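You operate a simulated robot arm through the tools that you are given. There is no shell and no other tool. Be economical: measure what you need, move in short steps, check, and stop when the job is done.

Carry out the task below with a simulated two-armed robot. There is one attempt and no reset: what you move stays moved.

TASK
Start plant 2 and bring it up to about 55 bar.
Fine: open the pressure knob, switch FEED on, wait for the feed gauge's green band, then HP PUMP on; leave it running.

Only the result counts: the job must be done as asked and must still hold three seconds after the hand-in. Knocking over, shifting, dropping, spilling or breaking anything else fails it.

THE ROBOT
Two 7-joint arms with fingered hands on one trunk that stands fixed in place. Base frame: the origin is at the foot of the trunk, x ahead of it, y to its left, z up. Units: cm, degrees, N and s.
The left shoulder is at [4, 14.6, 128], the right one opposite. With the tool pointing down near the work surface each hand reaches from about 22 to 70 cm from the base axis, measured 20 degrees to its own side. Payload 4 kg a hand.
The TCP of each hand is the grasp point between the finger pads, 2.6 cm short of the fingertips. In the tool frame z runs along the fingers and y along their closing line. Largest opening 14.8 cm; the body of the gripper starts 7.3 cm behind the TCP. The gripper is a hand of 3 fingers: y runs from the thumb to the fingers, the wrist lies at [0, 0, -22.4] in the tool frame, and closing takes about 1.5 s.
Orientation is that of the tool frame in the base frame, as [roll, pitch, yaw] about the fixed x, y, z axes, in that order (R = Rz(yaw) Ry(pitch) Rx(roll)). With the fingers straight down and closing along the base's y, the tool's x points along the base's -x, its y along +y and its z along -z.

THE INTERFACE
- The arms move only by the tool move_arm. It takes "left_commands", "right_commands" or both (then of equal length, played together; a hand with none holds still); each is a list of rows, each a list of 7 numbers: the shift along the base's x, y, z in cm, then the turn, a rotation vector about the base's x, y, z in degrees, then the closure, from 0 (fully open) to 1 (shut). In form: [[x, y, z, ax, ay, az, fingers], ...]. A call has 1 to 10 rows; each row is the pose to reach, as a shift and turn from the pose commanded when the call began. A row lasts 0.2 s, in which the tool goes at most 5 cm and 8.6 degrees; a call with a longer step from one row to the next is refused whole, and so is a gripper value outside its range. Where a pose cannot be reached the arm comes as near as it can. A force on the tool above 60 N (or 10 N above the force at the start of the call, whichever is more), or a blocked arm, ends the call early, and 0.2 s more pass. The fingers move at their own pace (about 10.8 cm/s each) and stop on an object; they squeeze with about 23 N. The grip force told is the motor's: it shows also when the fingers shut on nothing. Time passes only in rows, and 0.2 s behind the last, so rows that repeat a pose let the fingers close. It gives the time, the measured TCP pose, the force on the tool (base axes), the opening and the grip force at its end, in the units of the frame above (readings bear some noise), with the torque about the TCP (base axes, N m) and any sound that the robot's microphone picked up.
- Cameras (640 x 400 px; columns grow to the right, rows downward): "scene" is now at [10.62, -2.08, 151.79]; the picture's right is [-0.24, -0.97, 0.00], its down [-0.48, 0.12, -0.87] and it looks along [0.84, -0.21, -0.50] (base axes); focal length 214 px, centre (320, 200). "left" rides on the left gripper at [-6.8, -3.9, -9] in its tool frame; the picture's right is [0.50, -0.87, 0.00], its down [0.66, 0.38, -0.65] and it looks along [0.57, 0.33, 0.76] (tool axes); focal length 222 px, centre (320, 200). "right" rides on the right gripper at [6.8, -3.9, -9] in its tool frame; the picture's right is [0.50, 0.87, 0.00], its down [-0.65, 0.38, -0.65] and it looks along [-0.57, 0.33, 0.76] (tool axes); focal length 222 px, centre (320, 200). There is no depth. A picture from a camera that has moved, and an enlarged one, comes with that camera's place and axes in the base frame and with its lens.
- grab_frame(camera): a new picture of that camera. The clock stands still meanwhile.
- raise_lower(by): slides the trunk up (or, below 0, down) by that many cm; the arms and the scene camera ride with it, the base frame stays. It gives what a move gives, with no picture.
- hand_shape(shape, hand): the hand has 3 fingers and takes this shape, open, in about a second: jaw (thumb against the fingers, like two jaws); tri (thumb and two fingers); tip (a fingertip pinch); poke (one finger out to press); point (the index stretched); flat (the hand flat); cup (the hand cupped); fist (a fist). The gripper value then closes the fingers along that shape, each until it touches; the sizes above hold for jaw. It gives what a move gives, with no picture.
- pan_tilt(pan, tilt): turns the head with the scene camera to pan (to the left, within 86 degrees either way) and tilt (down, from -29 to 69), counted from straight ahead of the robot. It gives what a move gives.
- inspect(camera, box): a new picture of the part [left, top, right, bottom] of that camera's present view, enlarged. The clock stands still meanwhile.
- job_done(): hands the job in; it is judged then, once.

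Work in short steps. Places have to be worked out from the pictures, the camera data and where the tool is seen: move nearer, look again, correct. Check each grasp and each placing, and mend what went wrong. You have 120 turns and 78 pictures in all, those below and enlarged ones among them. Open the grippers and draw the arms clear of the work before you hand the job in, unless the task says otherwise; then end with one line.

The tools are called after "Emit:" as a command line: name --argument value ..., lists and objects as JSON in quotes. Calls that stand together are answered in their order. move_arm: Moves the arms, as the interface text tells. Its arguments: {"type":"object","properties":{"left_commands":{"type":"array","items":{"type":"array","items":{"type":"number"}}},"right_commands":{"type":"array","items":{"type":"array","items":{"type":"number"}}}},"required":[]} The other tools are called the same way: raise_lower (by) slides the trunk up or down; hand_shape (shape, hand) gives the hand a shape; pan_tilt (pan, tilt) turns the head that bears the scene camera; grab_frame (camera) takes a picture; inspect (camera, box) takes an enlarged picture of a part of a camera's view; job_done () hands the job in.

At the start:

```text
t: 0.0
left_ee_pos: [44.2, 9.11, 141.87]
left_ee_rot: [180.0, 0.1, -179.9]
left_force: [-0.2, -0.2, 0.5]
left_ft_torque: [-0.02, 0.02, 0.02]
left_finger_gap: 14.77
left_grasp_force: 0.1
left_shape: jaw
right_ee_pos: [24.03, -20.28, 141.88]
right_ee_rot: [179.9, 0.1, 179.8]
right_force: [0.3, 0.1, 0.2]
right_ft_torque: [-0.01, 0.04, -0.02]
right_finger_gap: 14.8
right_grasp_force: 0.2
right_shape: jaw
trunk travel left (down, up): [-45.0, 5.6]
head pan, tilt: [-14.0, 30.0]
```

scene: 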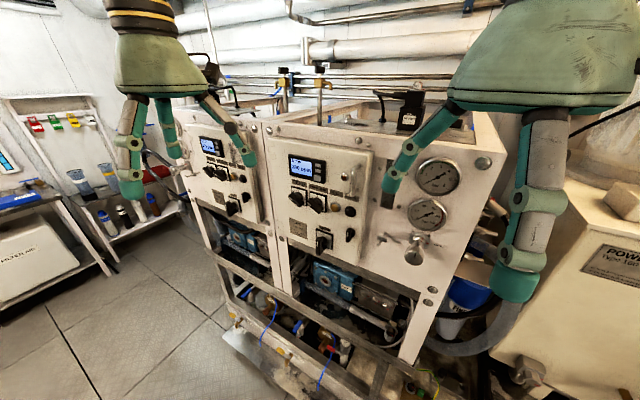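
right: 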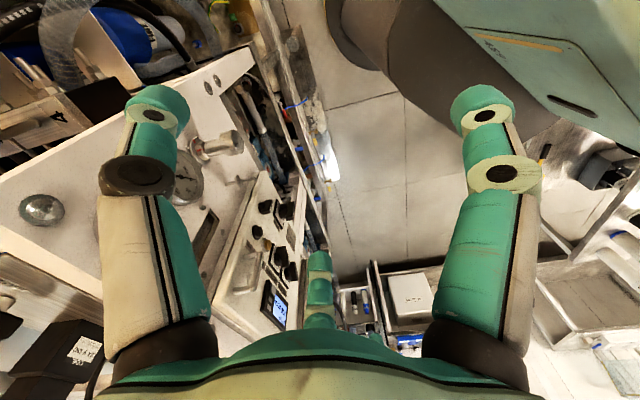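
left: 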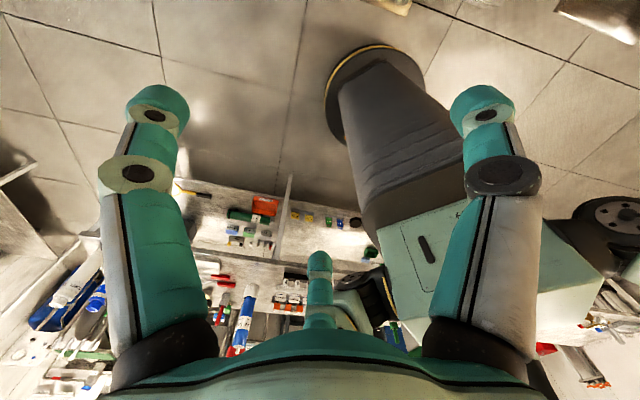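

I see two plants side by side with panels. I'll enlarge the panels to read the labels.

Emit:
inspect --camera "scene" --box '[260, 130, 380, 270]'

Emit:
inspect --camera "scene" --box '[160, 110, 280, 230]'

Emit:
inspect --camera "scene" --box '[360, 130, 500, 290]'

```text
2.86 times, centred on (320, 200) of scene
camera zoom: at [10.62, -2.08, 151.79], right [-0.24, -0.97, 0.0], down [-0.48, 0.12, -0.87], along [0.84, -0.21, -0.5], focal length 613 px, centre (320, 200)
```

zoom: 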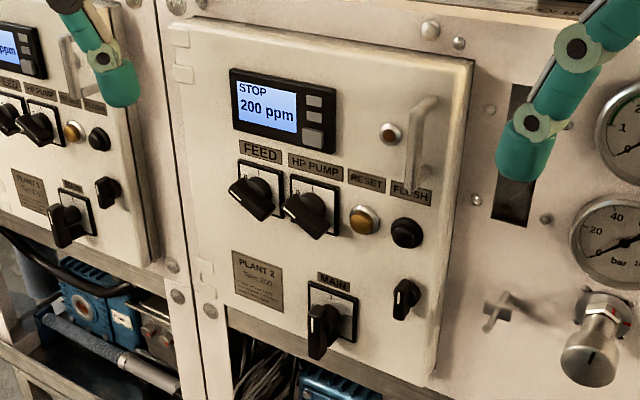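

```text
3.33 times, centred on (220, 170) of scene
camera zoom: at [10.62, -2.08, 151.79], right [-0.24, -0.97, 0.0], down [-0.48, 0.12, -0.87], along [0.84, -0.21, -0.5], focal length 715 px, centre (653, 300)
```

zoom: 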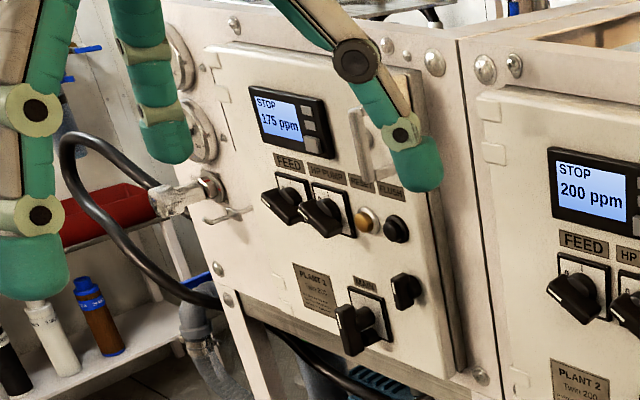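

```text
2.50 times, centred on (430, 210) of scene
camera zoom: at [10.62, -2.08, 151.79], right [-0.24, -0.97, 0.0], down [-0.48, 0.12, -0.87], along [0.84, -0.21, -0.5], focal length 536 px, centre (45, 175)
```

zoom: 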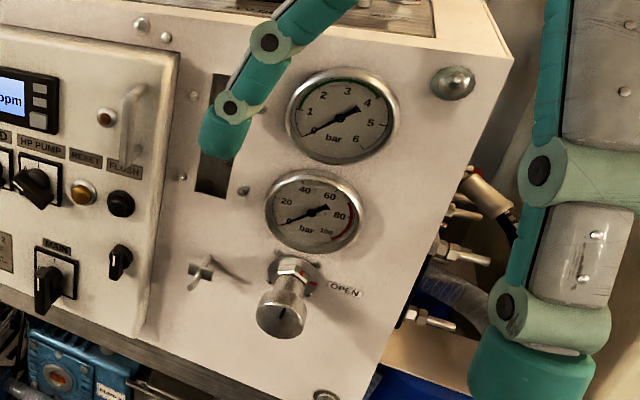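

Geometry from two views: the plant 2 panel is vertical, facing about (-0.74, 0.67, 0); the display is near (57.6,-9.3,133) and the HP gauge near (38.7,-30.2,129). I'll clear the right arm (up, back and to the right) and pitch the left hand to point forward.

Emit:
move_arm --right_commands '[[0, 0, 3, 0, 0, 0, 0], [0, 0, 6, 0, 0, 0, 0], [-1, -2, 8, 0, 0, 0, 0], [-2, -4, 8, 0, 0, 0, 0], [-3, -7, 8, 0, 0, 0, 0], [-4, -10, 8, 0, 0, 0, 0], [-5, -13, 8, 0, 0, 0, 0], [-6, -15, 8, 0, 0, 0, 0], [-7, -17, 8, 0, 0, 0, 0], [-8, -18, 8, 0, 0, 0, 0]]' --left_commands '[[-1, 0, -1, 0, -8.4, 0, 0], [-2, 0, -2, 0, -16.8, 0, 0], [-3, 0, -3, 0, -25.2, 0, 0], [-4, 0, -4, 0, -33.6, 0, 0], [-5, 0, -5, 0, -42, 0, 0], [-6, 0, -6, 0, -50.4, 0, 0], [-6, 0, -7, 0, -58.8, 0, 0], [-6, 0, -8, 0, -67.2, 0, 0], [-6, 0, -8, 0, -75.6, 0, 0], [-6, 0, -8, 0, -84, 0, 0]]'

```text
t: 2.2
left_ee_pos: [42.61, 3.43, 137.43]
left_ee_rot: [179.7, 84.2, 179.8]
left_force: [0.6, -0.4, 0.6]
left_ft_torque: [-0.01, 0.0, 0.03]
left_finger_gap: 14.79
left_grasp_force: 0.1
left_shape: jaw
left hand out of reach, approached as far as the arm can: row 8, 9, 10
right_ee_pos: [15.9, -38.47, 149.69]
right_ee_rot: [179.8, 0.2, 180.0]
right_force: [0.0, 0.2, 0.2]
right_ft_torque: [0.01, -0.04, -0.02]
right_finger_gap: 14.81
right_grasp_force: 0.0
right_shape: jaw
trunk travel left (down, up): [-45.0, 5.6]
head pan, tilt: [-14.0, 30.0]
```

The right arm is clear. The left wrist was too close to its shoulder, so I'll yaw the tool toward the panel normal while moving slightly.

Emit:
move_arm --left_commands '[[1, -1, -1, 0, 0, -8.4, 0], [2, -2, -2, 0, 0, -16.8, 0], [3, -3, -3, 0, 0, -25.2, 0], [4, -4, -4, 0, 0, -33.6, 0], [5, -5, -5, 0, 0, -42, 0], [5, -6, -6, 0, 0, -42, 0]]'

Emit:
grab_frame --camera "left"

Emit:
grab_frame --camera "scene"

```text
t: 3.8
left_ee_pos: [45.65, 2.89, 137.58]
left_ee_rot: [131.1, 84.8, 88.2]
left_force: [-0.4, -0.1, 0.5]
left_ft_torque: [0.05, 0.02, -0.03]
left_finger_gap: 14.79
left_grasp_force: 0.1
left_shape: jaw
left hand out of reach, approached as far as the arm can: row 1, 2, 3, 4, 5, 6
right_ee_pos: [16.01, -38.19, 149.72]
right_ee_rot: [179.7, 0.1, 179.9]
right_force: [0.0, -0.3, 0.8]
right_ft_torque: [-0.01, 0.0, 0.02]
right_finger_gap: 14.83
right_grasp_force: 0.0
right_shape: jaw
trunk travel left (down, up): [-45.0, 5.6]
head pan, tilt: [-14.0, 30.0]
stopped in row 6 (left hand): the arm was blocked; the commanded pose is now the measured one
```

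```text
71 pictures are left
camera left: at [36.32, 5.54, 144.55], right [-0.59, -0.59, -0.56], down [-0.22, 0.78, -0.59], along [0.78, -0.22, -0.59], focal length 222 px, centre (320, 200)
```

left: 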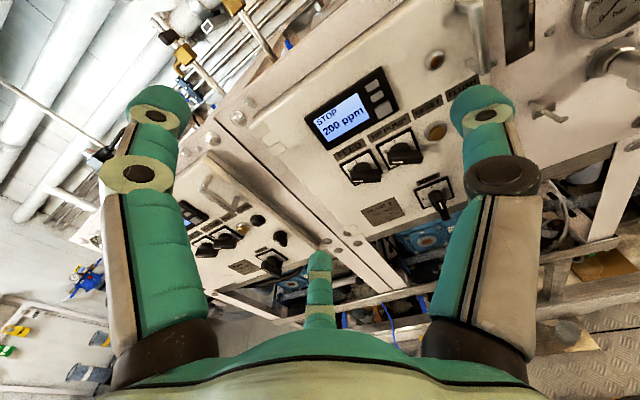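

```text
70 pictures are left
camera scene: at [10.72, -2.19, 151.78], right [-0.24, -0.97, 0.0], down [-0.49, 0.12, -0.87], along [0.84, -0.21, -0.5], focal length 214 px, centre (320, 200)
```

scene: 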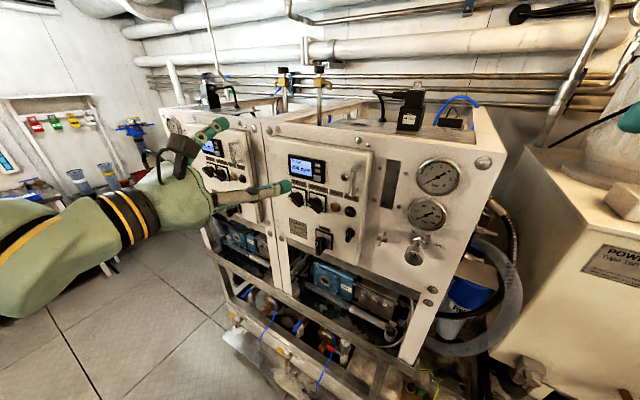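

Triangulated: FEED ≈ (58.9,-8.8,125), HP PUMP ≈ (54.9,-12.7,125). I'll look at the switches closely and at the knob's markings.

Emit:
inspect --camera "left" --box '[300, 80, 470, 220]'

Emit:
inspect --camera "scene" --box '[395, 190, 465, 270]'

```text
2.86 times, centred on (385, 150) of left
camera zoom: at [36.32, 5.54, 144.55], right [-0.59, -0.59, -0.56], down [-0.22, 0.78, -0.59], along [0.78, -0.22, -0.59], focal length 635 px, centre (134, 343)
```

zoom: 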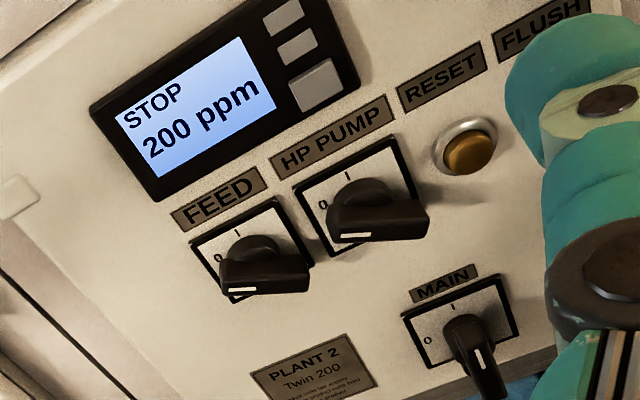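

```text
5.00 times, centred on (430, 230) of scene
camera zoom: at [10.72, -2.19, 151.78], right [-0.24, -0.97, 0.0], down [-0.49, 0.12, -0.87], along [0.84, -0.21, -0.5], focal length 1072 px, centre (-230, 50)
```

zoom: 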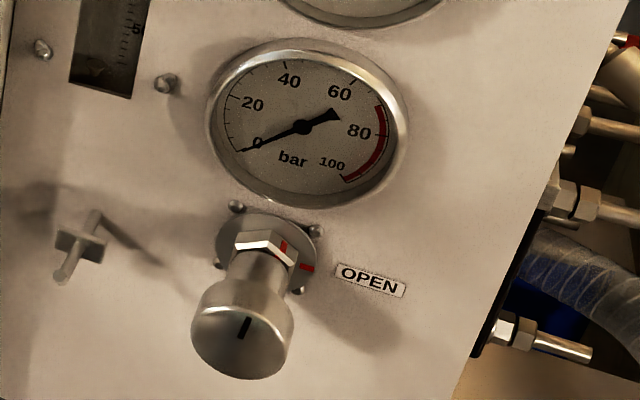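

The switches go from 0 (left) to I (top), i.e. 90° clockwise. The left arm is cramped at shoulder height, so lowering the trunk should help. First I'll check that the right side has room.

Emit:
pan_tilt --pan -60 --tilt 40

Emit:
grab_frame --camera "scene"

Emit:
grab_frame --camera "right"

```text
t: 4.9
left_ee_pos: [45.62, 2.97, 137.49]
left_ee_rot: [132.6, 84.7, 89.6]
left_force: [-0.6, -0.1, -0.5]
left_ft_torque: [-0.03, -0.01, 0.0]
left_finger_gap: 14.81
left_grasp_force: 0.1
left_shape: jaw
right_ee_pos: [16.02, -38.04, 149.8]
right_ee_rot: [180.0, 0.1, 180.0]
right_force: [0.9, -0.3, 0.4]
right_ft_torque: [-0.02, 0.02, 0.0]
right_finger_gap: 14.8
right_grasp_force: 0.1
right_shape: jaw
trunk travel left (down, up): [-45.0, 5.6]
head pan, tilt: [-60.0, 40.0]
```

```text
67 pictures are left
camera scene: at [6.12, -7.28, 150.25], right [-0.87, -0.5, 0.0], down [-0.32, 0.56, -0.77], along [0.38, -0.66, -0.64], focal length 214 px, centre (320, 200)
```

scene: 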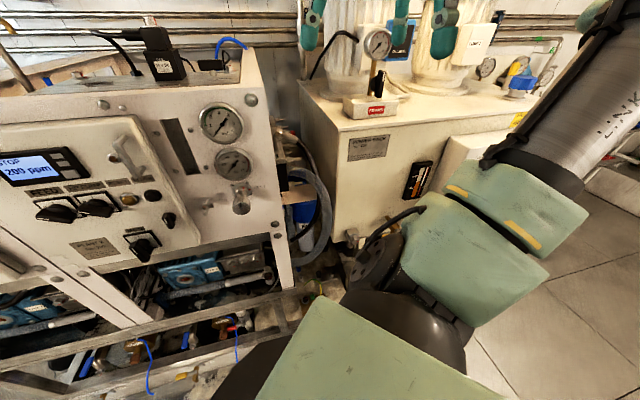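

```text
66 pictures are left
camera right: at [9.12, -42.18, 158.79], right [-0.5, 0.87, 0.0], down [0.65, 0.38, 0.66], along [0.57, 0.33, -0.75], focal length 222 px, centre (320, 200)
```

right: 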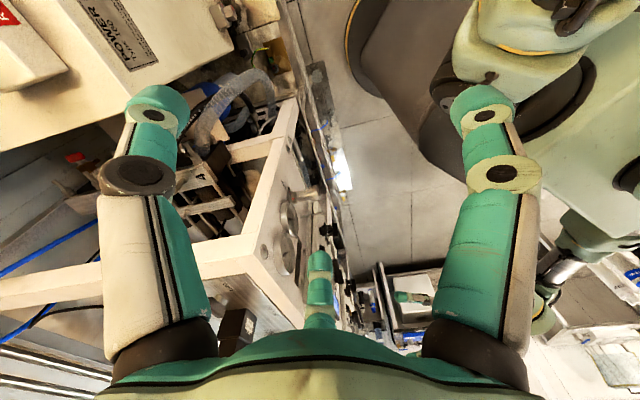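

The right arm looks clear of the box. I'll raise the right hand a bit, then lower the trunk 20 cm.

Emit:
move_arm --right_commands '[[0, 0, 4, 0, 0, 0, 0], [0, 0, 8, 0, 0, 0, 0], [0, 0, 12, 0, 0, 0, 0]]'

Emit:
raise_lower --by -20

```text
t: 5.7
left_ee_pos: [45.58, 2.95, 137.42]
left_ee_rot: [132.7, 84.8, 89.7]
left_force: [-0.3, 0.0, 0.7]
left_ft_torque: [0.01, 0.02, 0.0]
left_finger_gap: 14.8
left_grasp_force: 0.0
left_shape: jaw
right_ee_pos: [18.96, -37.12, 151.21]
right_ee_rot: [179.9, 0.2, 179.9]
right_force: [0.0, -0.2, 0.3]
right_ft_torque: [-0.01, -0.01, 0.02]
right_finger_gap: 14.81
right_grasp_force: 0.0
right_shape: jaw
right hand out of reach, approached as far as the arm can: row 1, 2, 3
trunk travel left (down, up): [-45.0, 5.6]
head pan, tilt: [-60.0, 40.0]
```

```text
t: 7.9
left_ee_pos: [45.6, 2.98, 117.5]
left_ee_rot: [132.2, 84.8, 89.3]
left_force: [0.0, -0.4, -0.1]
left_ft_torque: [0.01, -0.01, 0.01]
left_finger_gap: 14.78
left_grasp_force: 0.0
left_shape: jaw
right_ee_pos: [18.98, -37.12, 131.06]
right_ee_rot: [179.9, 0.2, 179.9]
right_force: [-0.5, 0.6, -0.3]
right_ft_torque: [0.01, 0.0, 0.02]
right_finger_gap: 14.78
right_grasp_force: 0.2
right_shape: jaw
trunk travel left (down, up): [-25.0, 25.6]
head pan, tilt: [-60.0, 40.0]
```

Trunk lowered. I'll shift the left hand sideways to a stand-off in front of the pressure knob, and pull the right hand further away.

Emit:
move_arm --left_commands '[[-2, -3, 0.5, 0, 0, 0, 0], [-4, -6, 1, 0, 0, 0, 0], [-6, -9, 1.5, 0, 0, 0, 0], [-8, -12, 2, 0, 0, 0, 0], [-10, -15, 2.5, 0, 0, 0, 0], [-12, -18, 3, 0, 0, 0, 0], [-14, -21, 3.5, 0, 0, 0, 0], [-15.5, -24, 3.5, 0, 0, 0, 0]]' --right_commands '[[-1, -2, 0, 0, 0, 0, 0], [-2, -4, 0, 0, 0, 0, 0], [-3, -6, 0, 0, 0, 0, 0], [-4, -8, 0, 0, 0, 0, 0], [-4, -8, 0, 0, 0, 0, 0], [-4, -8, 0, 0, 0, 0, 0], [-4, -8, 0, 0, 0, 0, 0], [-4, -8, 0, 0, 0, 0, 0]]'

Emit:
grab_frame --camera "left"

Emit:
pan_tilt --pan -35 --tilt 5

Emit:
grab_frame --camera "scene"

```text
t: 9.9
left_ee_pos: [31.25, -20.63, 123.36]
left_ee_rot: [130.7, 87.8, 89.1]
left_force: [0.3, 0.0, -0.6]
left_ft_torque: [-0.02, -0.03, 0.03]
left_finger_gap: 14.8
left_grasp_force: 0.1
left_shape: jaw
left hand out of reach, approached as far as the arm can: row 1, 2, 3, 4, 5, 6, 7
right_ee_pos: [15.64, -45.7, 129.17]
right_ee_rot: [179.6, 0.3, 179.9]
right_force: [-0.4, -0.5, -0.7]
right_ft_torque: [0.03, -0.02, 0.03]
right_finger_gap: 14.81
right_grasp_force: 0.0
right_shape: jaw
right hand out of reach, approached as far as the arm can: row 1, 2, 3, 4, 5, 6, 7, 8
trunk travel left (down, up): [-25.0, 25.6]
head pan, tilt: [-60.0, 40.0]
stopped in row 8 (left hand): the arm was blocked; the commanded pose is now the measured one
```

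```text
65 pictures are left
camera left: at [21.76, -17.76, 130.17], right [-0.58, -0.63, -0.53], down [-0.24, 0.74, -0.63], along [0.78, -0.24, -0.58], focal length 222 px, centre (320, 200)
```

left: 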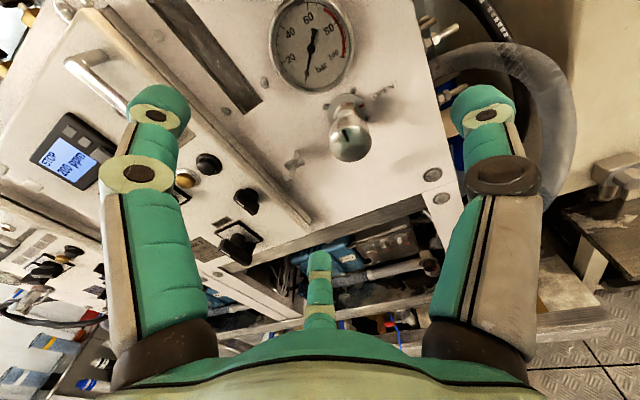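

```text
t: 10.9
left_ee_pos: [31.19, -20.24, 123.34]
left_ee_rot: [131.2, 87.8, 89.3]
left_force: [0.8, 0.2, -0.7]
left_ft_torque: [0.01, -0.01, 0.02]
left_finger_gap: 14.83
left_grasp_force: 0.1
left_shape: jaw
right_ee_pos: [15.71, -45.23, 129.26]
right_ee_rot: [179.8, 0.2, 179.9]
right_force: [0.0, 0.0, 0.4]
right_ft_torque: [0.0, 0.02, -0.03]
right_finger_gap: 14.8
right_grasp_force: 0.1
right_shape: jaw
trunk travel left (down, up): [-25.0, 25.6]
head pan, tilt: [-35.0, 5.0]
```

```text
64 pictures are left
camera scene: at [9.3, -5.26, 135.8], right [-0.57, -0.82, 0.0], down [-0.07, 0.05, -1.0], along [0.82, -0.57, -0.09], focal length 214 px, centre (320, 200)
```

scene: 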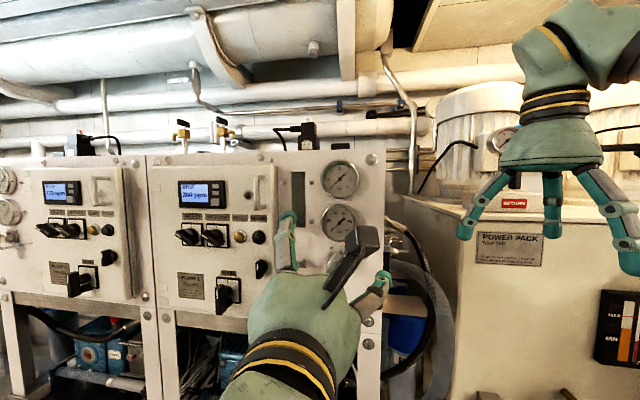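

The knob face centre triangulates to about (35.9,-27.3,121.1), diameter ≈ 4 cm. I'll zoom in on its markings.

Emit:
inspect --camera "left" --box '[260, 0, 400, 180]'

```text
2.22 times, centred on (330, 90) of left
camera zoom: at [21.77, -17.33, 130.17], right [-0.58, -0.63, -0.52], down [-0.24, 0.74, -0.63], along [0.78, -0.24, -0.58], focal length 494 px, centre (298, 444)
```

zoom: 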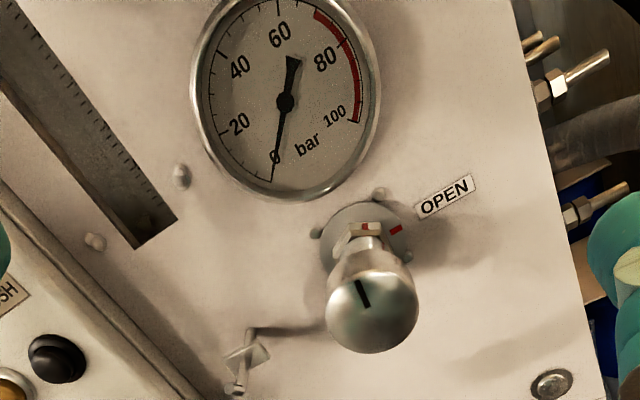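

Zooming further on the knob stem and red marks.

Emit:
inspect --camera "left" --box '[320, 75, 390, 165]'

Emit:
inspect --camera "scene" --box '[160, 160, 300, 320]'

```text
4.44 times, centred on (355, 120) of left
camera zoom: at [21.77, -17.33, 130.17], right [-0.58, -0.63, -0.52], down [-0.24, 0.74, -0.63], along [0.78, -0.24, -0.58], focal length 987 px, centre (164, 556)
```

zoom: 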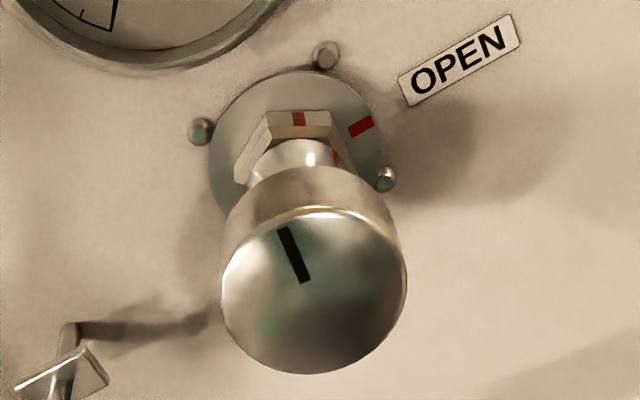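

```text
2.50 times, centred on (230, 240) of scene
camera zoom: at [9.3, -5.26, 135.8], right [-0.57, -0.82, 0.0], down [-0.07, 0.05, -1.0], along [0.82, -0.57, -0.09], focal length 536 px, centre (545, 100)
```

zoom: 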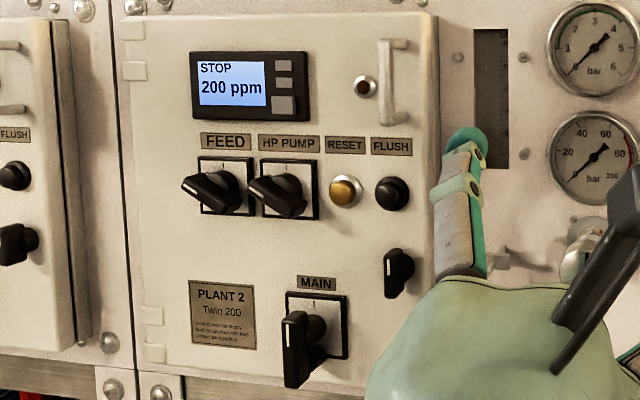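

Red stem marks, and a flange mark at OPEN (3 o'clock), while the knob pointer is at 12. I'll preclose the fingers to clear the small lever, align laterally and advance a little.

Emit:
move_arm --left_commands '[[-0.5, -0.6, -0.8, 0, 0, 0, 0.4], [-1, -1.2, -1.6, 0, 0, 0, 0.4], [-1, -1.9, -2.2, 0, 0, 0, 0.4], [0, -3, -2.2, 0, 0, 0, 0.4], [0.5, -3.4, -2.2, 0, 0, 0, 0.4]]'

Emit:
grab_frame --camera "left"

Emit:
grab_frame --camera "scene"

```text
t: 12.1
left_ee_pos: [31.56, -23.47, 121.15]
left_ee_rot: [131.9, 87.8, 90.2]
left_force: [0.1, 0.2, 0.2]
left_ft_torque: [0.03, 0.03, 0.0]
left_finger_gap: 8.93
left_grasp_force: 0.1
left_shape: jaw
right_ee_pos: [15.6, -45.12, 129.28]
right_ee_rot: [179.9, 0.3, 179.9]
right_force: [0.1, -0.4, -0.1]
right_ft_torque: [-0.01, 0.0, 0.01]
right_finger_gap: 14.81
right_grasp_force: 0.0
right_shape: jaw
trunk travel left (down, up): [-25.0, 25.6]
head pan, tilt: [-35.0, 5.0]
```

```text
60 pictures are left
camera left: at [22.28, -20.7, 127.95], right [-0.58, -0.63, -0.52], down [-0.24, 0.74, -0.63], along [0.78, -0.24, -0.58], focal length 222 px, centre (320, 200)
```

left: 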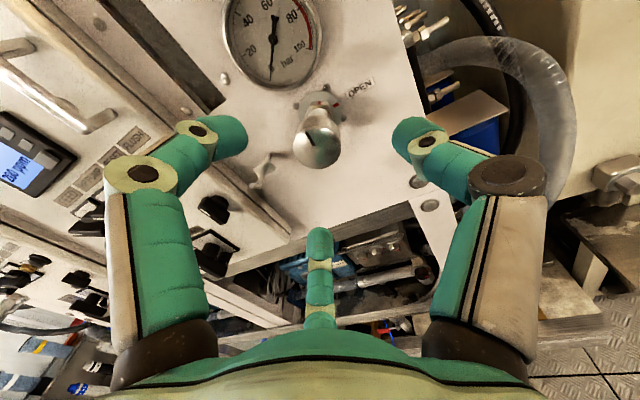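

```text
59 pictures are left
camera scene: at [9.32, -5.18, 135.81], right [-0.57, -0.82, 0.0], down [-0.07, 0.05, -1.0], along [0.82, -0.57, -0.09], focal length 214 px, centre (320, 200)
```

scene: 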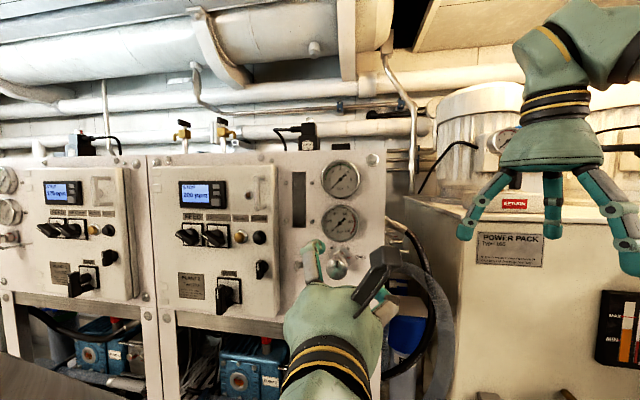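

The hand is coaxial with the knob, whose face is at (35.6,-27.0,121.2). I'll advance 6.2 cm along the tool axis.

Emit:
move_arm --left_commands '[[1.5, -1.35, 0, 0, 0, 0, 0.4], [3, -2.7, 0, 0, 0, 0, 0.4], [4, -3.6, 0.05, 0, 0, 0, 0.4], [4.6, -4.15, 0.1, 0, 0, 0, 0.4]]'

Emit:
grab_frame --camera "left"

Emit:
inspect --camera "scene" --box '[260, 150, 420, 330]'

```text
t: 13.1
left_ee_pos: [36.75, -26.63, 121.59]
left_ee_rot: [140.3, 87.5, 99.1]
left_force: [0.2, -1.3, 0.2]
left_ft_torque: [0.04, -0.01, -0.05]
left_finger_gap: 8.96
left_grasp_force: 0.0
left_shape: jaw
left hand out of reach, approached as far as the arm can: row 3, 4
right_ee_pos: [15.92, -45.06, 129.28]
right_ee_rot: [179.9, 0.2, 179.9]
right_force: [-0.2, 0.7, 0.3]
right_ft_torque: [-0.02, 0.03, 0.01]
right_finger_gap: 14.81
right_grasp_force: 0.0
right_shape: jaw
trunk travel left (down, up): [-25.0, 25.6]
head pan, tilt: [-35.0, 5.0]
```

```text
58 pictures are left
camera left: at [27.32, -24.02, 128.48], right [-0.57, -0.63, -0.52], down [-0.25, 0.74, -0.62], along [0.78, -0.23, -0.58], focal length 222 px, centre (320, 200)
```

left: 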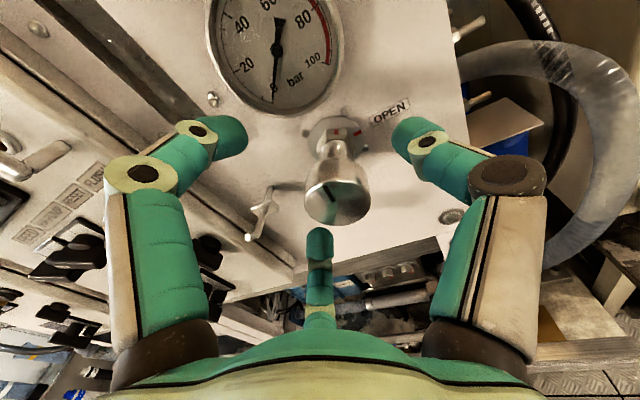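

```text
2.22 times, centred on (340, 240) of scene
camera zoom: at [9.55, -5.13, 135.79], right [-0.57, -0.82, 0.0], down [-0.07, 0.05, -1.0], along [0.82, -0.57, -0.09], focal length 477 px, centre (276, 111)
```

zoom: 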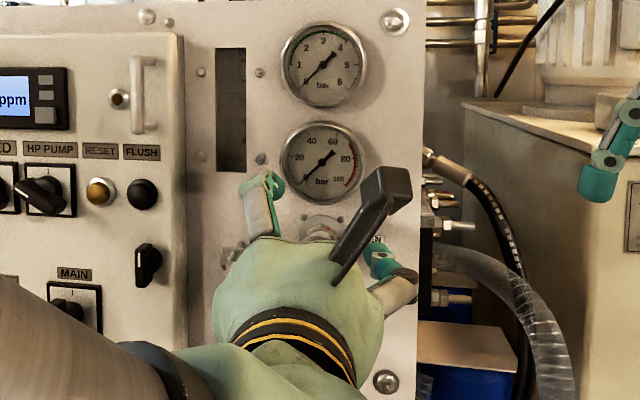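

The arm stopped about 1 cm short sideways at a joint limit. I'll try rolling the hand about its axis (clockwise) to see whether that reaches better, which also gives room for turning counter-clockwise.

Emit:
move_arm --left_commands '[[0, 0, 0, 6, -5.3, 0, 0.4], [0, 0, 0, 12, -10.7, 0, 0.4], [0, 0, 0, 18, -16, 0, 0.4], [0, 0, 0, 22, -20, 0, 0.4]]'

```text
t: 14.1
left_ee_pos: [36.44, -26.66, 121.78]
left_ee_rot: [92.7, 61.3, 51.7]
left_force: [-0.5, -1.3, 0.4]
left_ft_torque: [0.0, 0.01, 0.05]
left_finger_gap: 8.92
left_grasp_force: 0.0
left_shape: jaw
left hand out of reach, approached as far as the arm can: row 2, 4
right_ee_pos: [15.51, -45.22, 129.29]
right_ee_rot: [179.8, 0.5, 180.0]
right_force: [0.2, -0.2, 0.1]
right_ft_torque: [-0.02, -0.02, 0.01]
right_finger_gap: 14.79
right_grasp_force: 0.1
right_shape: jaw
trunk travel left (down, up): [-25.0, 25.6]
head pan, tilt: [-35.0, 5.0]
```

Roll worked. Now a small lateral correction.

Emit:
move_arm --left_commands '[[-0.3, -0.5, -0.3, 0, 0, 0, 0.4], [-0.5, -0.9, -0.6, 0, 0, 0, 0.4]]'

Emit:
grab_frame --camera "left"

```text
t: 14.7
left_ee_pos: [35.97, -27.64, 121.11]
left_ee_rot: [92.7, 61.5, 51.7]
left_force: [1.0, -0.8, 0.8]
left_ft_torque: [-0.01, 0.0, 0.02]
left_finger_gap: 8.94
left_grasp_force: 0.1
left_shape: jaw
right_ee_pos: [15.69, -45.07, 129.24]
right_ee_rot: [179.9, 0.3, 180.0]
right_force: [0.4, 0.5, 0.7]
right_ft_torque: [-0.03, 0.0, 0.01]
right_finger_gap: 14.79
right_grasp_force: 0.0
right_shape: jaw
trunk travel left (down, up): [-25.0, 25.6]
head pan, tilt: [-35.0, 5.0]
```

```text
56 pictures are left
camera left: at [24.84, -26.89, 125.32], right [-0.36, -0.38, -0.85], down [-0.08, 0.92, -0.38], along [0.93, -0.07, -0.36], focal length 222 px, centre (320, 200)
```

left: 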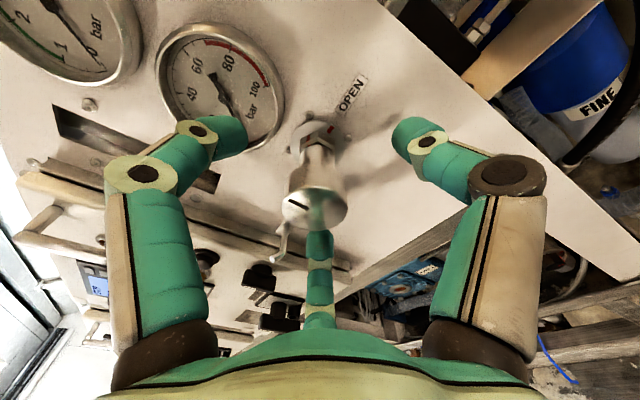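

Now centred on the knob with the axis aligned. Closing to grip.

Emit:
move_arm --left_commands '[[0, 0, 0, 0, 0, 0, 0.6], [0, 0, 0, 0, 0, 0, 0.8], [0, 0, 0, 0, 0, 0, 1], [0, 0, 0, 0, 0, 0, 1], [0, 0, 0, 0, 0, 0, 1]]'

Emit:
grab_frame --camera "left"

```text
t: 15.9
left_ee_pos: [36.16, -27.85, 121.02]
left_ee_rot: [93.0, 61.5, 52.0]
left_force: [6.9, -8.8, 0.0]
left_ft_torque: [-0.01, -0.01, -0.09]
left_finger_gap: 2.05
left_grasp_force: 23.1
left_shape: jaw
right_ee_pos: [15.76, -45.33, 129.14]
right_ee_rot: [179.8, 0.2, 179.8]
right_force: [-0.1, 0.0, -0.7]
right_ft_torque: [0.01, 0.02, 0.03]
right_finger_gap: 14.81
right_grasp_force: 0.1
right_shape: jaw
trunk travel left (down, up): [-25.0, 25.6]
head pan, tilt: [-35.0, 5.0]
```

```text
55 pictures are left
camera left: at [25.02, -27.11, 125.26], right [-0.36, -0.38, -0.85], down [-0.08, 0.92, -0.38], along [0.93, -0.07, -0.36], focal length 222 px, centre (320, 200)
```

left: 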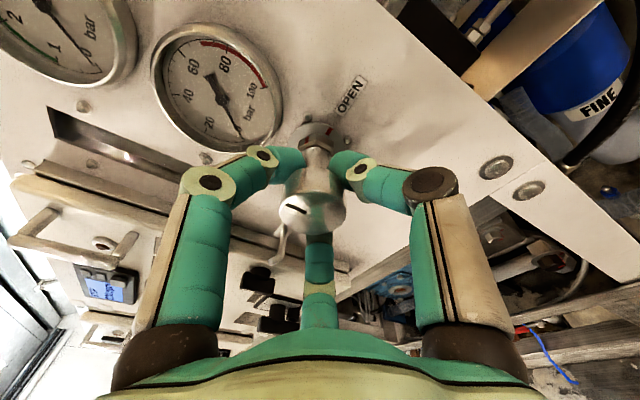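

The fingers closed on the neck behind the knob head (gap 2 cm). I'll reopen, back off 1.3 cm and grip the head itself.

Emit:
move_arm --left_commands '[[0, 0, 0, 0, 0, 0, 0.4], [0, 0, 0, 0, 0, 0, 0.4], [0, 0, 0, 0, 0, 0, 0.4], [-1, 0.9, 0, 0, 0, 0, 0.4], [-1, 0.9, 0, 0, 0, 0, 0.7], [-1, 0.9, 0, 0, 0, 0, 1], [-1, 0.9, 0, 0, 0, 0, 1], [-1, 0.9, 0, 0, 0, 0, 1], [-1, 0.9, 0, 0, 0, 0, 1]]'

Emit:
grab_frame --camera "left"

```text
t: 17.9
left_ee_pos: [34.93, -26.84, 121.04]
left_ee_rot: [92.8, 61.4, 51.7]
left_force: [0.2, 0.3, -0.8]
left_ft_torque: [0.04, -0.05, -0.04]
left_finger_gap: 2.82
left_grasp_force: 22.6
left_shape: jaw
right_ee_pos: [15.68, -45.05, 129.37]
right_ee_rot: [179.8, 0.3, 179.9]
right_force: [0.0, 0.2, -0.5]
right_ft_torque: [-0.04, -0.01, -0.02]
right_finger_gap: 14.8
right_grasp_force: 0.1
right_shape: jaw
trunk travel left (down, up): [-25.0, 25.6]
head pan, tilt: [-35.0, 5.0]
```

```text
54 pictures are left
camera left: at [23.82, -25.99, 125.35], right [-0.36, -0.38, -0.85], down [-0.08, 0.92, -0.38], along [0.93, -0.07, -0.36], focal length 222 px, centre (320, 200)
```

left: 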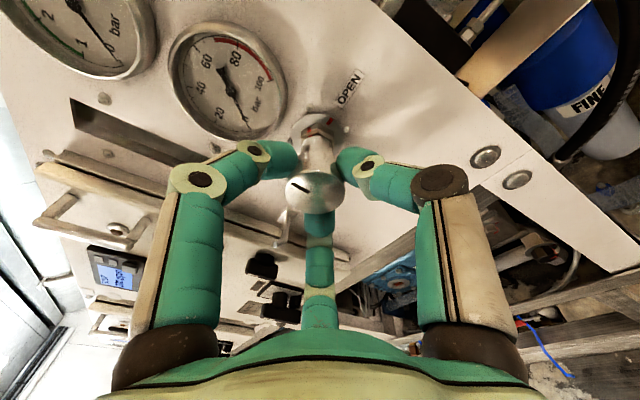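

Solid grip on the head. I'll turn 30° counter-clockwise and watch the pointer and torque.

Emit:
move_arm --left_commands '[[0, 0, 0, -5.7, 4.9, 0.17, 1], [0, 0, 0, -11.4, 9.8, 0.33, 1], [0, 0, 0, -17.1, 14.7, 0.5, 1], [0, 0, 0, -22.8, 19.6, 0.66, 1]]'

Emit:
grab_frame --camera "left"

```text
t: 18.9
left_ee_pos: [34.96, -26.73, 121.08]
left_ee_rot: [-125.5, 87.9, -166.3]
left_force: [0.4, -4.1, 5.2]
left_ft_torque: [0.05, -0.05, -0.13]
left_finger_gap: 2.78
left_grasp_force: 23.0
left_shape: jaw
right_ee_pos: [15.52, -45.1, 129.25]
right_ee_rot: [179.8, 0.2, -180.0]
right_force: [0.7, -0.9, 0.0]
right_ft_torque: [0.0, 0.02, 0.0]
right_finger_gap: 14.79
right_grasp_force: 0.0
right_shape: jaw
trunk travel left (down, up): [-25.0, 25.6]
head pan, tilt: [-35.0, 5.0]
```

```text
53 pictures are left
camera left: at [25.75, -23.8, 128.14], right [-0.58, -0.66, -0.47], down [-0.27, 0.71, -0.65], along [0.77, -0.25, -0.59], focal length 222 px, centre (320, 200)
```

left: 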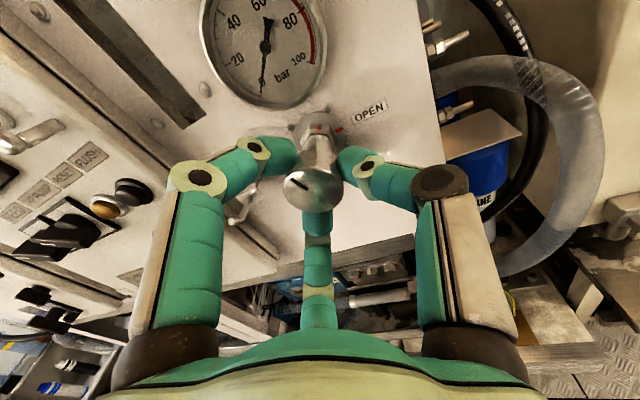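

The pointer moved with the hand, so CCW turns freely. Zooming to see how the red stem marks relate.

Emit:
inspect --camera "left" --box '[270, 85, 400, 220]'

```text
2.96 times, centred on (335, 152) of left
camera zoom: at [25.75, -23.8, 128.14], right [-0.58, -0.66, -0.47], down [-0.27, 0.71, -0.65], along [0.77, -0.25, -0.59], focal length 658 px, centre (276, 341)
```

zoom: 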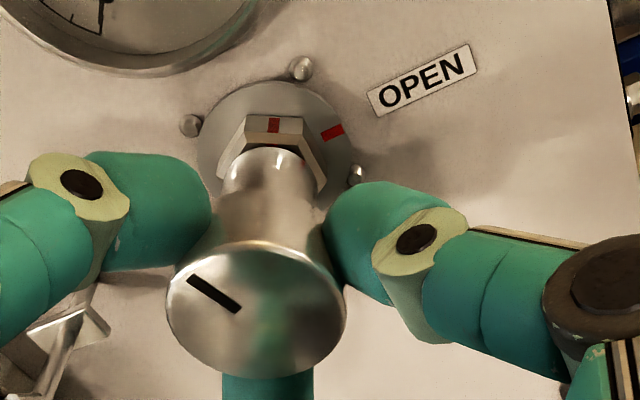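

The knob pointer is now at about 11 o'clock. Continuing counter-clockwise another ~60°.

Emit:
move_arm --left_commands '[[0, 0, 0, -5.7, 4.9, 0.17, 1], [0, 0, 0, -11.4, 9.8, 0.33, 1], [0, 0, 0, -17.1, 14.7, 0.5, 1], [0, 0, 0, -22.8, 19.6, 0.66, 1], [0, 0, 0, -28.5, 24.5, 0.83, 1], [0, 0, 0, -34.2, 29.4, 1, 1], [0, 0, 0, -39.9, 34.3, 1.16, 1], [0, 0, 0, -45.6, 39.2, 1.3, 1]]'

Emit:
inspect --camera "left" --box '[230, 65, 410, 240]'

```text
t: 20.7
left_ee_pos: [34.85, -26.84, 121.26]
left_ee_rot: [-91.2, 28.1, -131.3]
left_force: [0.9, -6.9, 9.8]
left_ft_torque: [-0.02, -0.19, -0.35]
left_finger_gap: 2.78
left_grasp_force: 22.8
left_shape: jaw
right_ee_pos: [15.51, -45.28, 129.25]
right_ee_rot: [179.8, 0.3, 179.9]
right_force: [-0.4, -0.6, -0.2]
right_ft_torque: [0.02, 0.0, 0.0]
right_finger_gap: 14.78
right_grasp_force: 0.0
right_shape: jaw
trunk travel left (down, up): [-25.0, 25.6]
head pan, tilt: [-35.0, 5.0]
```

```text
2.29 times, centred on (320, 152) of left
camera zoom: at [30.78, -17.92, 127.91], right [-0.55, -0.65, 0.53], down [-0.76, 0.13, -0.63], along [0.34, -0.75, -0.57], focal length 508 px, centre (320, 309)
```

zoom: 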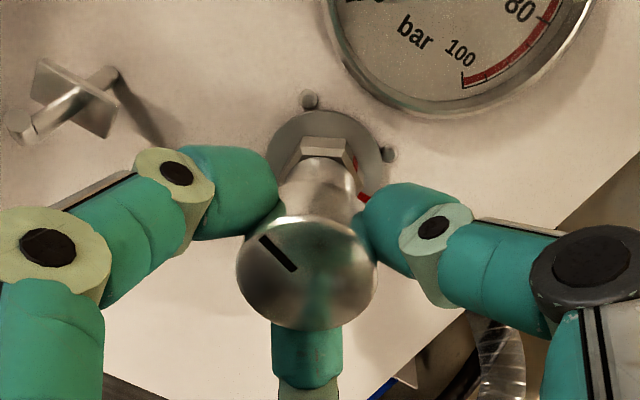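

Turned to about 9 o'clock. Releasing, rolling the hand back clockwise, then regripping.

Emit:
move_arm --left_commands '[[0, 0, 0, 0, 0, 0, 0.5], [0, 0, 0, 0, 0, 0, 0.5], [0, 0, 0, 6.1, -5.2, -0.2, 0.5], [0, 0, 0, 12.2, -10.4, -0.4, 0.5], [0, 0, 0, 18.3, -15.6, -0.5, 0.5], [0, 0, 0, 24.4, -20.8, -0.7, 0.5], [0, 0, 0, 30.5, -26, -0.9, 0.5], [0, 0, 0, 36.6, -31.2, -1.1, 0.5], [0, 0, 0, 42.7, -36.4, -1.3, 0.5], [0, 0, 0, 48.8, -41.6, -1.4, 0.5]]'

Emit:
move_arm --left_commands '[[0, 0, 0, 6.1, -5.2, -0.2, 0.5], [0, 0, 0, 12.2, -10.4, -0.4, 0.5], [0, 0, 0, 18.3, -15.6, -0.5, 0.5], [0, 0, 0, 18.3, -15.6, -0.5, 0.5]]'

Emit:
grab_frame --camera "left"

```text
t: 22.9
left_ee_pos: [34.95, -26.72, 121.1]
left_ee_rot: [120.4, 87.1, 79.6]
left_force: [0.0, -0.8, -0.6]
left_ft_torque: [0.0, -0.04, 0.04]
left_finger_gap: 7.36
left_grasp_force: 0.2
left_shape: jaw
right_ee_pos: [15.56, -45.11, 129.26]
right_ee_rot: [179.9, 0.2, 179.9]
right_force: [0.7, -0.1, -0.8]
right_ft_torque: [-0.02, -0.02, 0.01]
right_finger_gap: 14.78
right_grasp_force: 0.0
right_shape: jaw
trunk travel left (down, up): [-25.0, 25.6]
head pan, tilt: [-35.0, 5.0]
```

```text
t: 23.9
left_ee_pos: [35.03, -26.78, 121.02]
left_ee_rot: [93.5, 63.4, 52.5]
left_force: [-0.3, -0.4, 0.5]
left_ft_torque: [0.03, 0.01, -0.01]
left_finger_gap: 7.34
left_grasp_force: 0.0
left_shape: jaw
right_ee_pos: [15.72, -45.03, 129.23]
right_ee_rot: [179.8, 0.3, 179.9]
right_force: [0.2, 0.2, 0.7]
right_ft_torque: [-0.02, 0.03, 0.0]
right_finger_gap: 14.77
right_grasp_force: 0.1
right_shape: jaw
trunk travel left (down, up): [-25.0, 25.6]
head pan, tilt: [-35.0, 5.0]
```

```text
50 pictures are left
camera left: at [23.93, -25.9, 125.6], right [-0.38, -0.4, -0.83], down [-0.1, 0.91, -0.4], along [0.92, -0.07, -0.38], focal length 222 px, centre (320, 200)
```

left: 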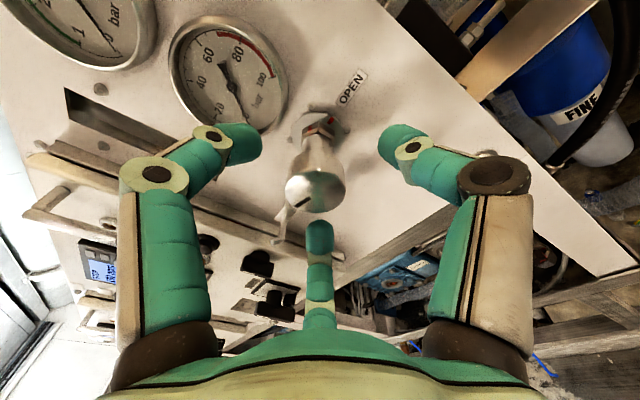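

Pointer stays at 9 o'clock. Regrip and turn another 84° counter-clockwise.

Emit:
move_arm --left_commands '[[0, 0, 0, 0, 0, 0, 0.8], [0, 0, 0, 0, 0, 0, 1], [0, 0, 0, 0, 0, 0, 1], [0, 0, 0, 0, 0, 0, 1]]'

Emit:
move_arm --left_commands '[[0, 0, 0, -6.4, 5.5, 0.2, 1], [0, 0, 0, -12.8, 11, 0.4, 1], [0, 0, 0, -19.2, 16.5, 0.6, 1], [0, 0, 0, -25.6, 22, 0.7, 1], [0, 0, 0, -32, 27.5, 0.9, 1], [0, 0, 0, -38.4, 33, 1.1, 1], [0, 0, 0, -44.8, 38.5, 1.3, 1], [0, 0, 0, -51.2, 44, 1.5, 1], [0, 0, 0, -57.6, 49.5, 1.7, 1], [0, 0, 0, -64, 55, 1.9, 1]]'

Emit:
inspect --camera "left" --box '[230, 65, 410, 240]'

```text
t: 24.9
left_ee_pos: [35.01, -26.78, 121.07]
left_ee_rot: [93.6, 63.5, 52.7]
left_force: [1.3, -2.4, -0.1]
left_ft_torque: [0.0, 0.01, -0.04]
left_finger_gap: 2.77
left_grasp_force: 23.5
left_shape: jaw
right_ee_pos: [15.78, -45.22, 129.29]
right_ee_rot: [179.9, 0.2, 179.9]
right_force: [0.0, 0.1, 0.0]
right_ft_torque: [0.01, 0.01, 0.02]
right_finger_gap: 14.8
right_grasp_force: 0.1
right_shape: jaw
trunk travel left (down, up): [-25.0, 25.6]
head pan, tilt: [-35.0, 5.0]
```

```text
t: 27.1
left_ee_pos: [34.84, -26.99, 120.94]
left_ee_rot: [-91.7, 32.2, -132.1]
left_force: [-2.0, -10.7, 3.1]
left_ft_torque: [0.19, -0.36, -0.35]
left_finger_gap: 2.59
left_grasp_force: 23.7
left_shape: jaw
right_ee_pos: [15.62, -45.34, 129.25]
right_ee_rot: [179.9, 0.3, 179.9]
right_force: [0.2, 0.4, -0.2]
right_ft_torque: [0.03, 0.01, 0.0]
right_finger_gap: 14.79
right_grasp_force: 0.1
right_shape: jaw
trunk travel left (down, up): [-25.0, 25.6]
head pan, tilt: [-35.0, 5.0]
```

```text
2.29 times, centred on (320, 152) of left
camera zoom: at [30.44, -18.49, 128.13], right [-0.57, -0.67, 0.47], down [-0.74, 0.18, -0.65], along [0.36, -0.72, -0.6], focal length 508 px, centre (320, 309)
```

zoom: 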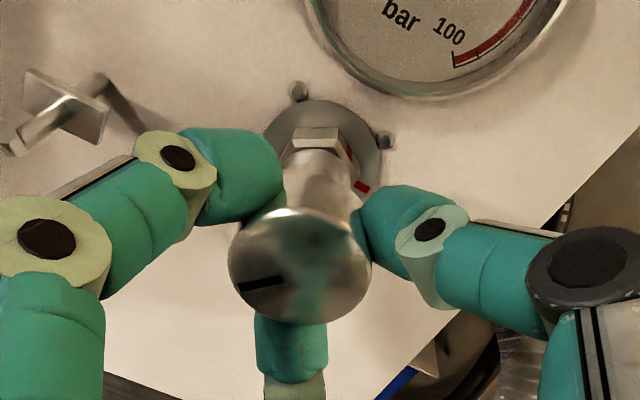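

The pointer only went to about 7:30 with rising torque (~0.4 Nm), so it may have reached a stop. Let me test with a bit more turn.

Emit:
move_arm --left_commands '[[0, 0, 0, 6.4, -5.5, -0.2, 1], [0, 0, 0, 12.8, -11, -0.4, 1], [0, 0, 0, 19.2, -16.5, -0.6, 1]]'

Emit:
inspect --camera "left" --box '[230, 65, 410, 240]'

Emit:
move_arm --left_commands '[[0, 0, 0, -6.4, 5.5, 0.2, 1], [0, 0, 0, -12.8, 11, 0.4, 1], [0, 0, 0, -19.2, 16.5, 0.6, 1]]'

Emit:
inspect --camera "left" --box '[230, 65, 410, 240]'

```text
t: 27.9
left_ee_pos: [35.04, -26.82, 121.04]
left_ee_rot: [-92.9, 57.5, -133.1]
left_force: [-1.4, -5.0, 4.3]
left_ft_torque: [-0.15, -0.06, -0.22]
left_finger_gap: 2.67
left_grasp_force: 23.2
left_shape: jaw
right_ee_pos: [15.53, -45.11, 129.31]
right_ee_rot: [179.7, 0.3, 179.8]
right_force: [-0.5, -0.4, -0.2]
right_ft_torque: [-0.01, 0.0, 0.01]
right_finger_gap: 14.78
right_grasp_force: 0.0
right_shape: jaw
trunk travel left (down, up): [-25.0, 25.6]
head pan, tilt: [-35.0, 5.0]
```

```text
2.29 times, centred on (320, 152) of left
camera zoom: at [28.44, -20.78, 129.06], right [-0.65, -0.76, 0.04], down [-0.53, 0.42, -0.74], along [0.54, -0.5, -0.67], focal length 508 px, centre (320, 309)
```

zoom: 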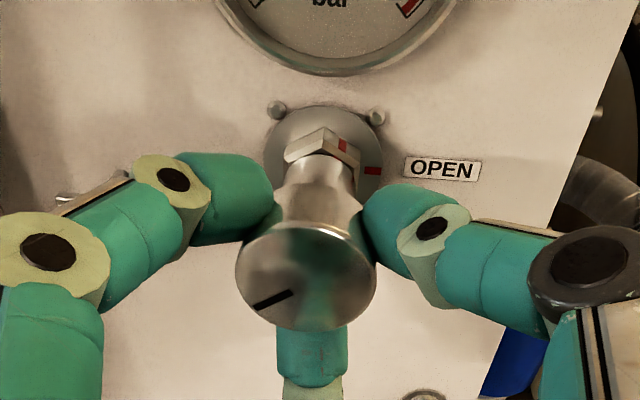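

```text
t: 28.7
left_ee_pos: [34.65, -27.02, 121.03]
left_ee_rot: [-91.7, 32.0, -132.0]
left_force: [-3.5, -10.4, 2.3]
left_ft_torque: [0.23, -0.39, -0.34]
left_finger_gap: 2.6
left_grasp_force: 23.3
left_shape: jaw
right_ee_pos: [15.58, -45.27, 129.34]
right_ee_rot: [179.8, 0.4, 180.0]
right_force: [0.1, 0.6, -0.5]
right_ft_torque: [-0.01, 0.02, 0.0]
right_finger_gap: 14.81
right_grasp_force: 0.1
right_shape: jaw
trunk travel left (down, up): [-25.0, 25.6]
head pan, tilt: [-35.0, 5.0]
```

```text
2.29 times, centred on (320, 152) of left
camera zoom: at [30.46, -18.46, 128.1], right [-0.57, -0.67, 0.47], down [-0.74, 0.17, -0.65], along [0.36, -0.72, -0.6], focal length 508 px, centre (320, 309)
```

zoom: 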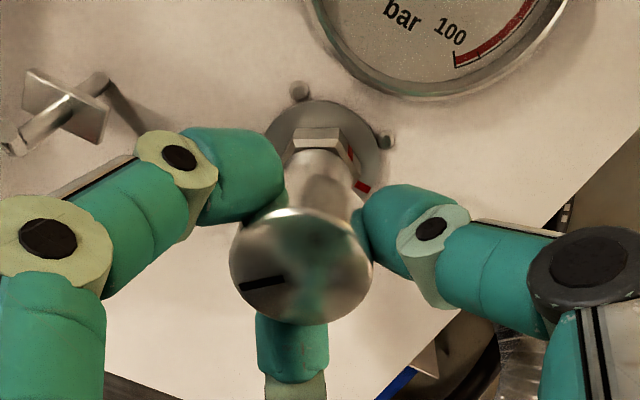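

I'll turn another 17° CCW to see if the pointer holds (stop) or follows.

Emit:
move_arm --left_commands '[[0, 0, 0, -6.4, 5.5, 0.2, 1], [0, 0, 0, -12.8, 11, 0.4, 1], [0, 0, 0, -12.8, 11, 0.4, 1]]'

Emit:
inspect --camera "left" --box '[230, 65, 410, 240]'

```text
t: 29.5
left_ee_pos: [34.72, -27.23, 121.02]
left_ee_rot: [-91.3, 15.5, -131.6]
left_force: [-5.9, -18.1, 6.5]
left_ft_torque: [0.32, -0.6, -0.52]
left_finger_gap: 2.5
left_grasp_force: 23.4
left_shape: jaw
right_ee_pos: [15.47, -45.57, 129.11]
right_ee_rot: [179.7, 0.4, 179.8]
right_force: [0.0, 0.3, -0.1]
right_ft_torque: [-0.01, 0.03, -0.03]
right_finger_gap: 14.78
right_grasp_force: 0.0
right_shape: jaw
trunk travel left (down, up): [-25.0, 25.6]
head pan, tilt: [-35.0, 5.0]
```

```text
2.29 times, centred on (320, 152) of left
camera zoom: at [31.54, -17.24, 126.81], right [-0.46, -0.55, 0.7], down [-0.85, 0.04, -0.52], along [0.26, -0.84, -0.48], focal length 508 px, centre (320, 309)
```

zoom: 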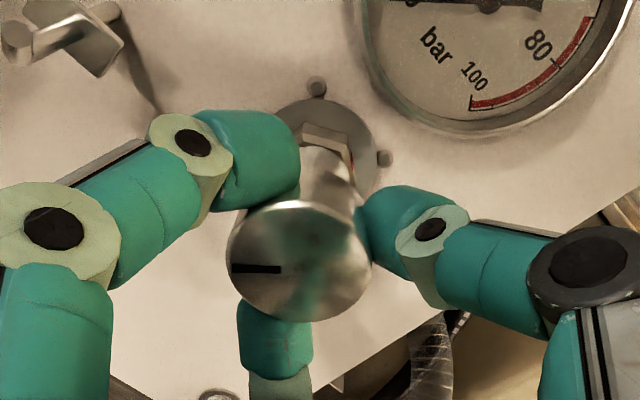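

The pointer held while torque rose to ~0.7 Nm: the knob is at its open stop (about 7:30). Releasing and backing straight off, rolling level on the way.

Emit:
move_arm --left_commands '[[0, 0, 0, 0, 0, 0, 0.5], [0, 0, 0, 0, 0, 0, 0.5], [0, 0, 0, 0, 0, 0, 0.5], [-2.3, 2, 0, 0, 0, 0, 0.5], [-4.6, 4, 0, 0, 0, 0, 0.5], [-5.5, 5, 0, 5, -4.5, 0, 0.5], [-5.5, 6, 0, 10, -9, 0, 0.5], [-5.5, 8, 0, 15, -13.5, 0, 0.5], [-5, 9, 0, 15, -13.5, 0, 0.5]]'

Emit:
inspect --camera "scene" --box '[290, 150, 390, 290]'

```text
t: 31.5
left_ee_pos: [29.52, -18.64, 121.09]
left_ee_rot: [-91.3, 35.4, -131.1]
left_force: [-0.6, 0.4, 0.0]
left_ft_torque: [-0.02, -0.01, 0.01]
left_finger_gap: 7.35
left_grasp_force: 0.0
left_shape: jaw
left hand out of reach, approached as far as the arm can: row 9
right_ee_pos: [15.77, -45.15, 129.28]
right_ee_rot: [179.8, 0.3, 179.9]
right_force: [-0.2, 0.3, -0.7]
right_ft_torque: [0.0, 0.01, -0.01]
right_finger_gap: 14.81
right_grasp_force: 0.1
right_shape: jaw
trunk travel left (down, up): [-25.0, 25.6]
head pan, tilt: [-35.0, 5.0]
```

```text
2.86 times, centred on (340, 220) of scene
camera zoom: at [9.42, -5.22, 135.8], right [-0.57, -0.82, 0.0], down [-0.07, 0.05, -1.0], along [0.82, -0.57, -0.09], focal length 613 px, centre (263, 143)
```

zoom: 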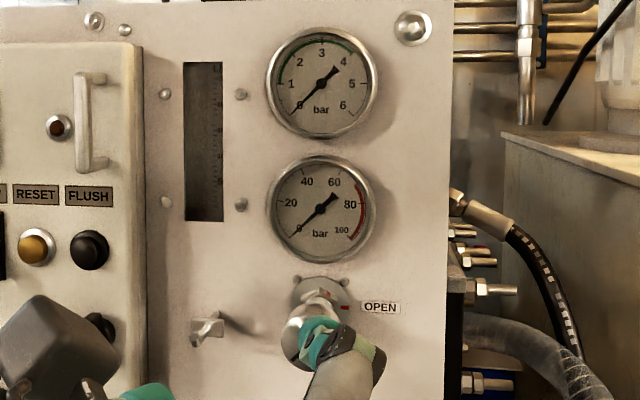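

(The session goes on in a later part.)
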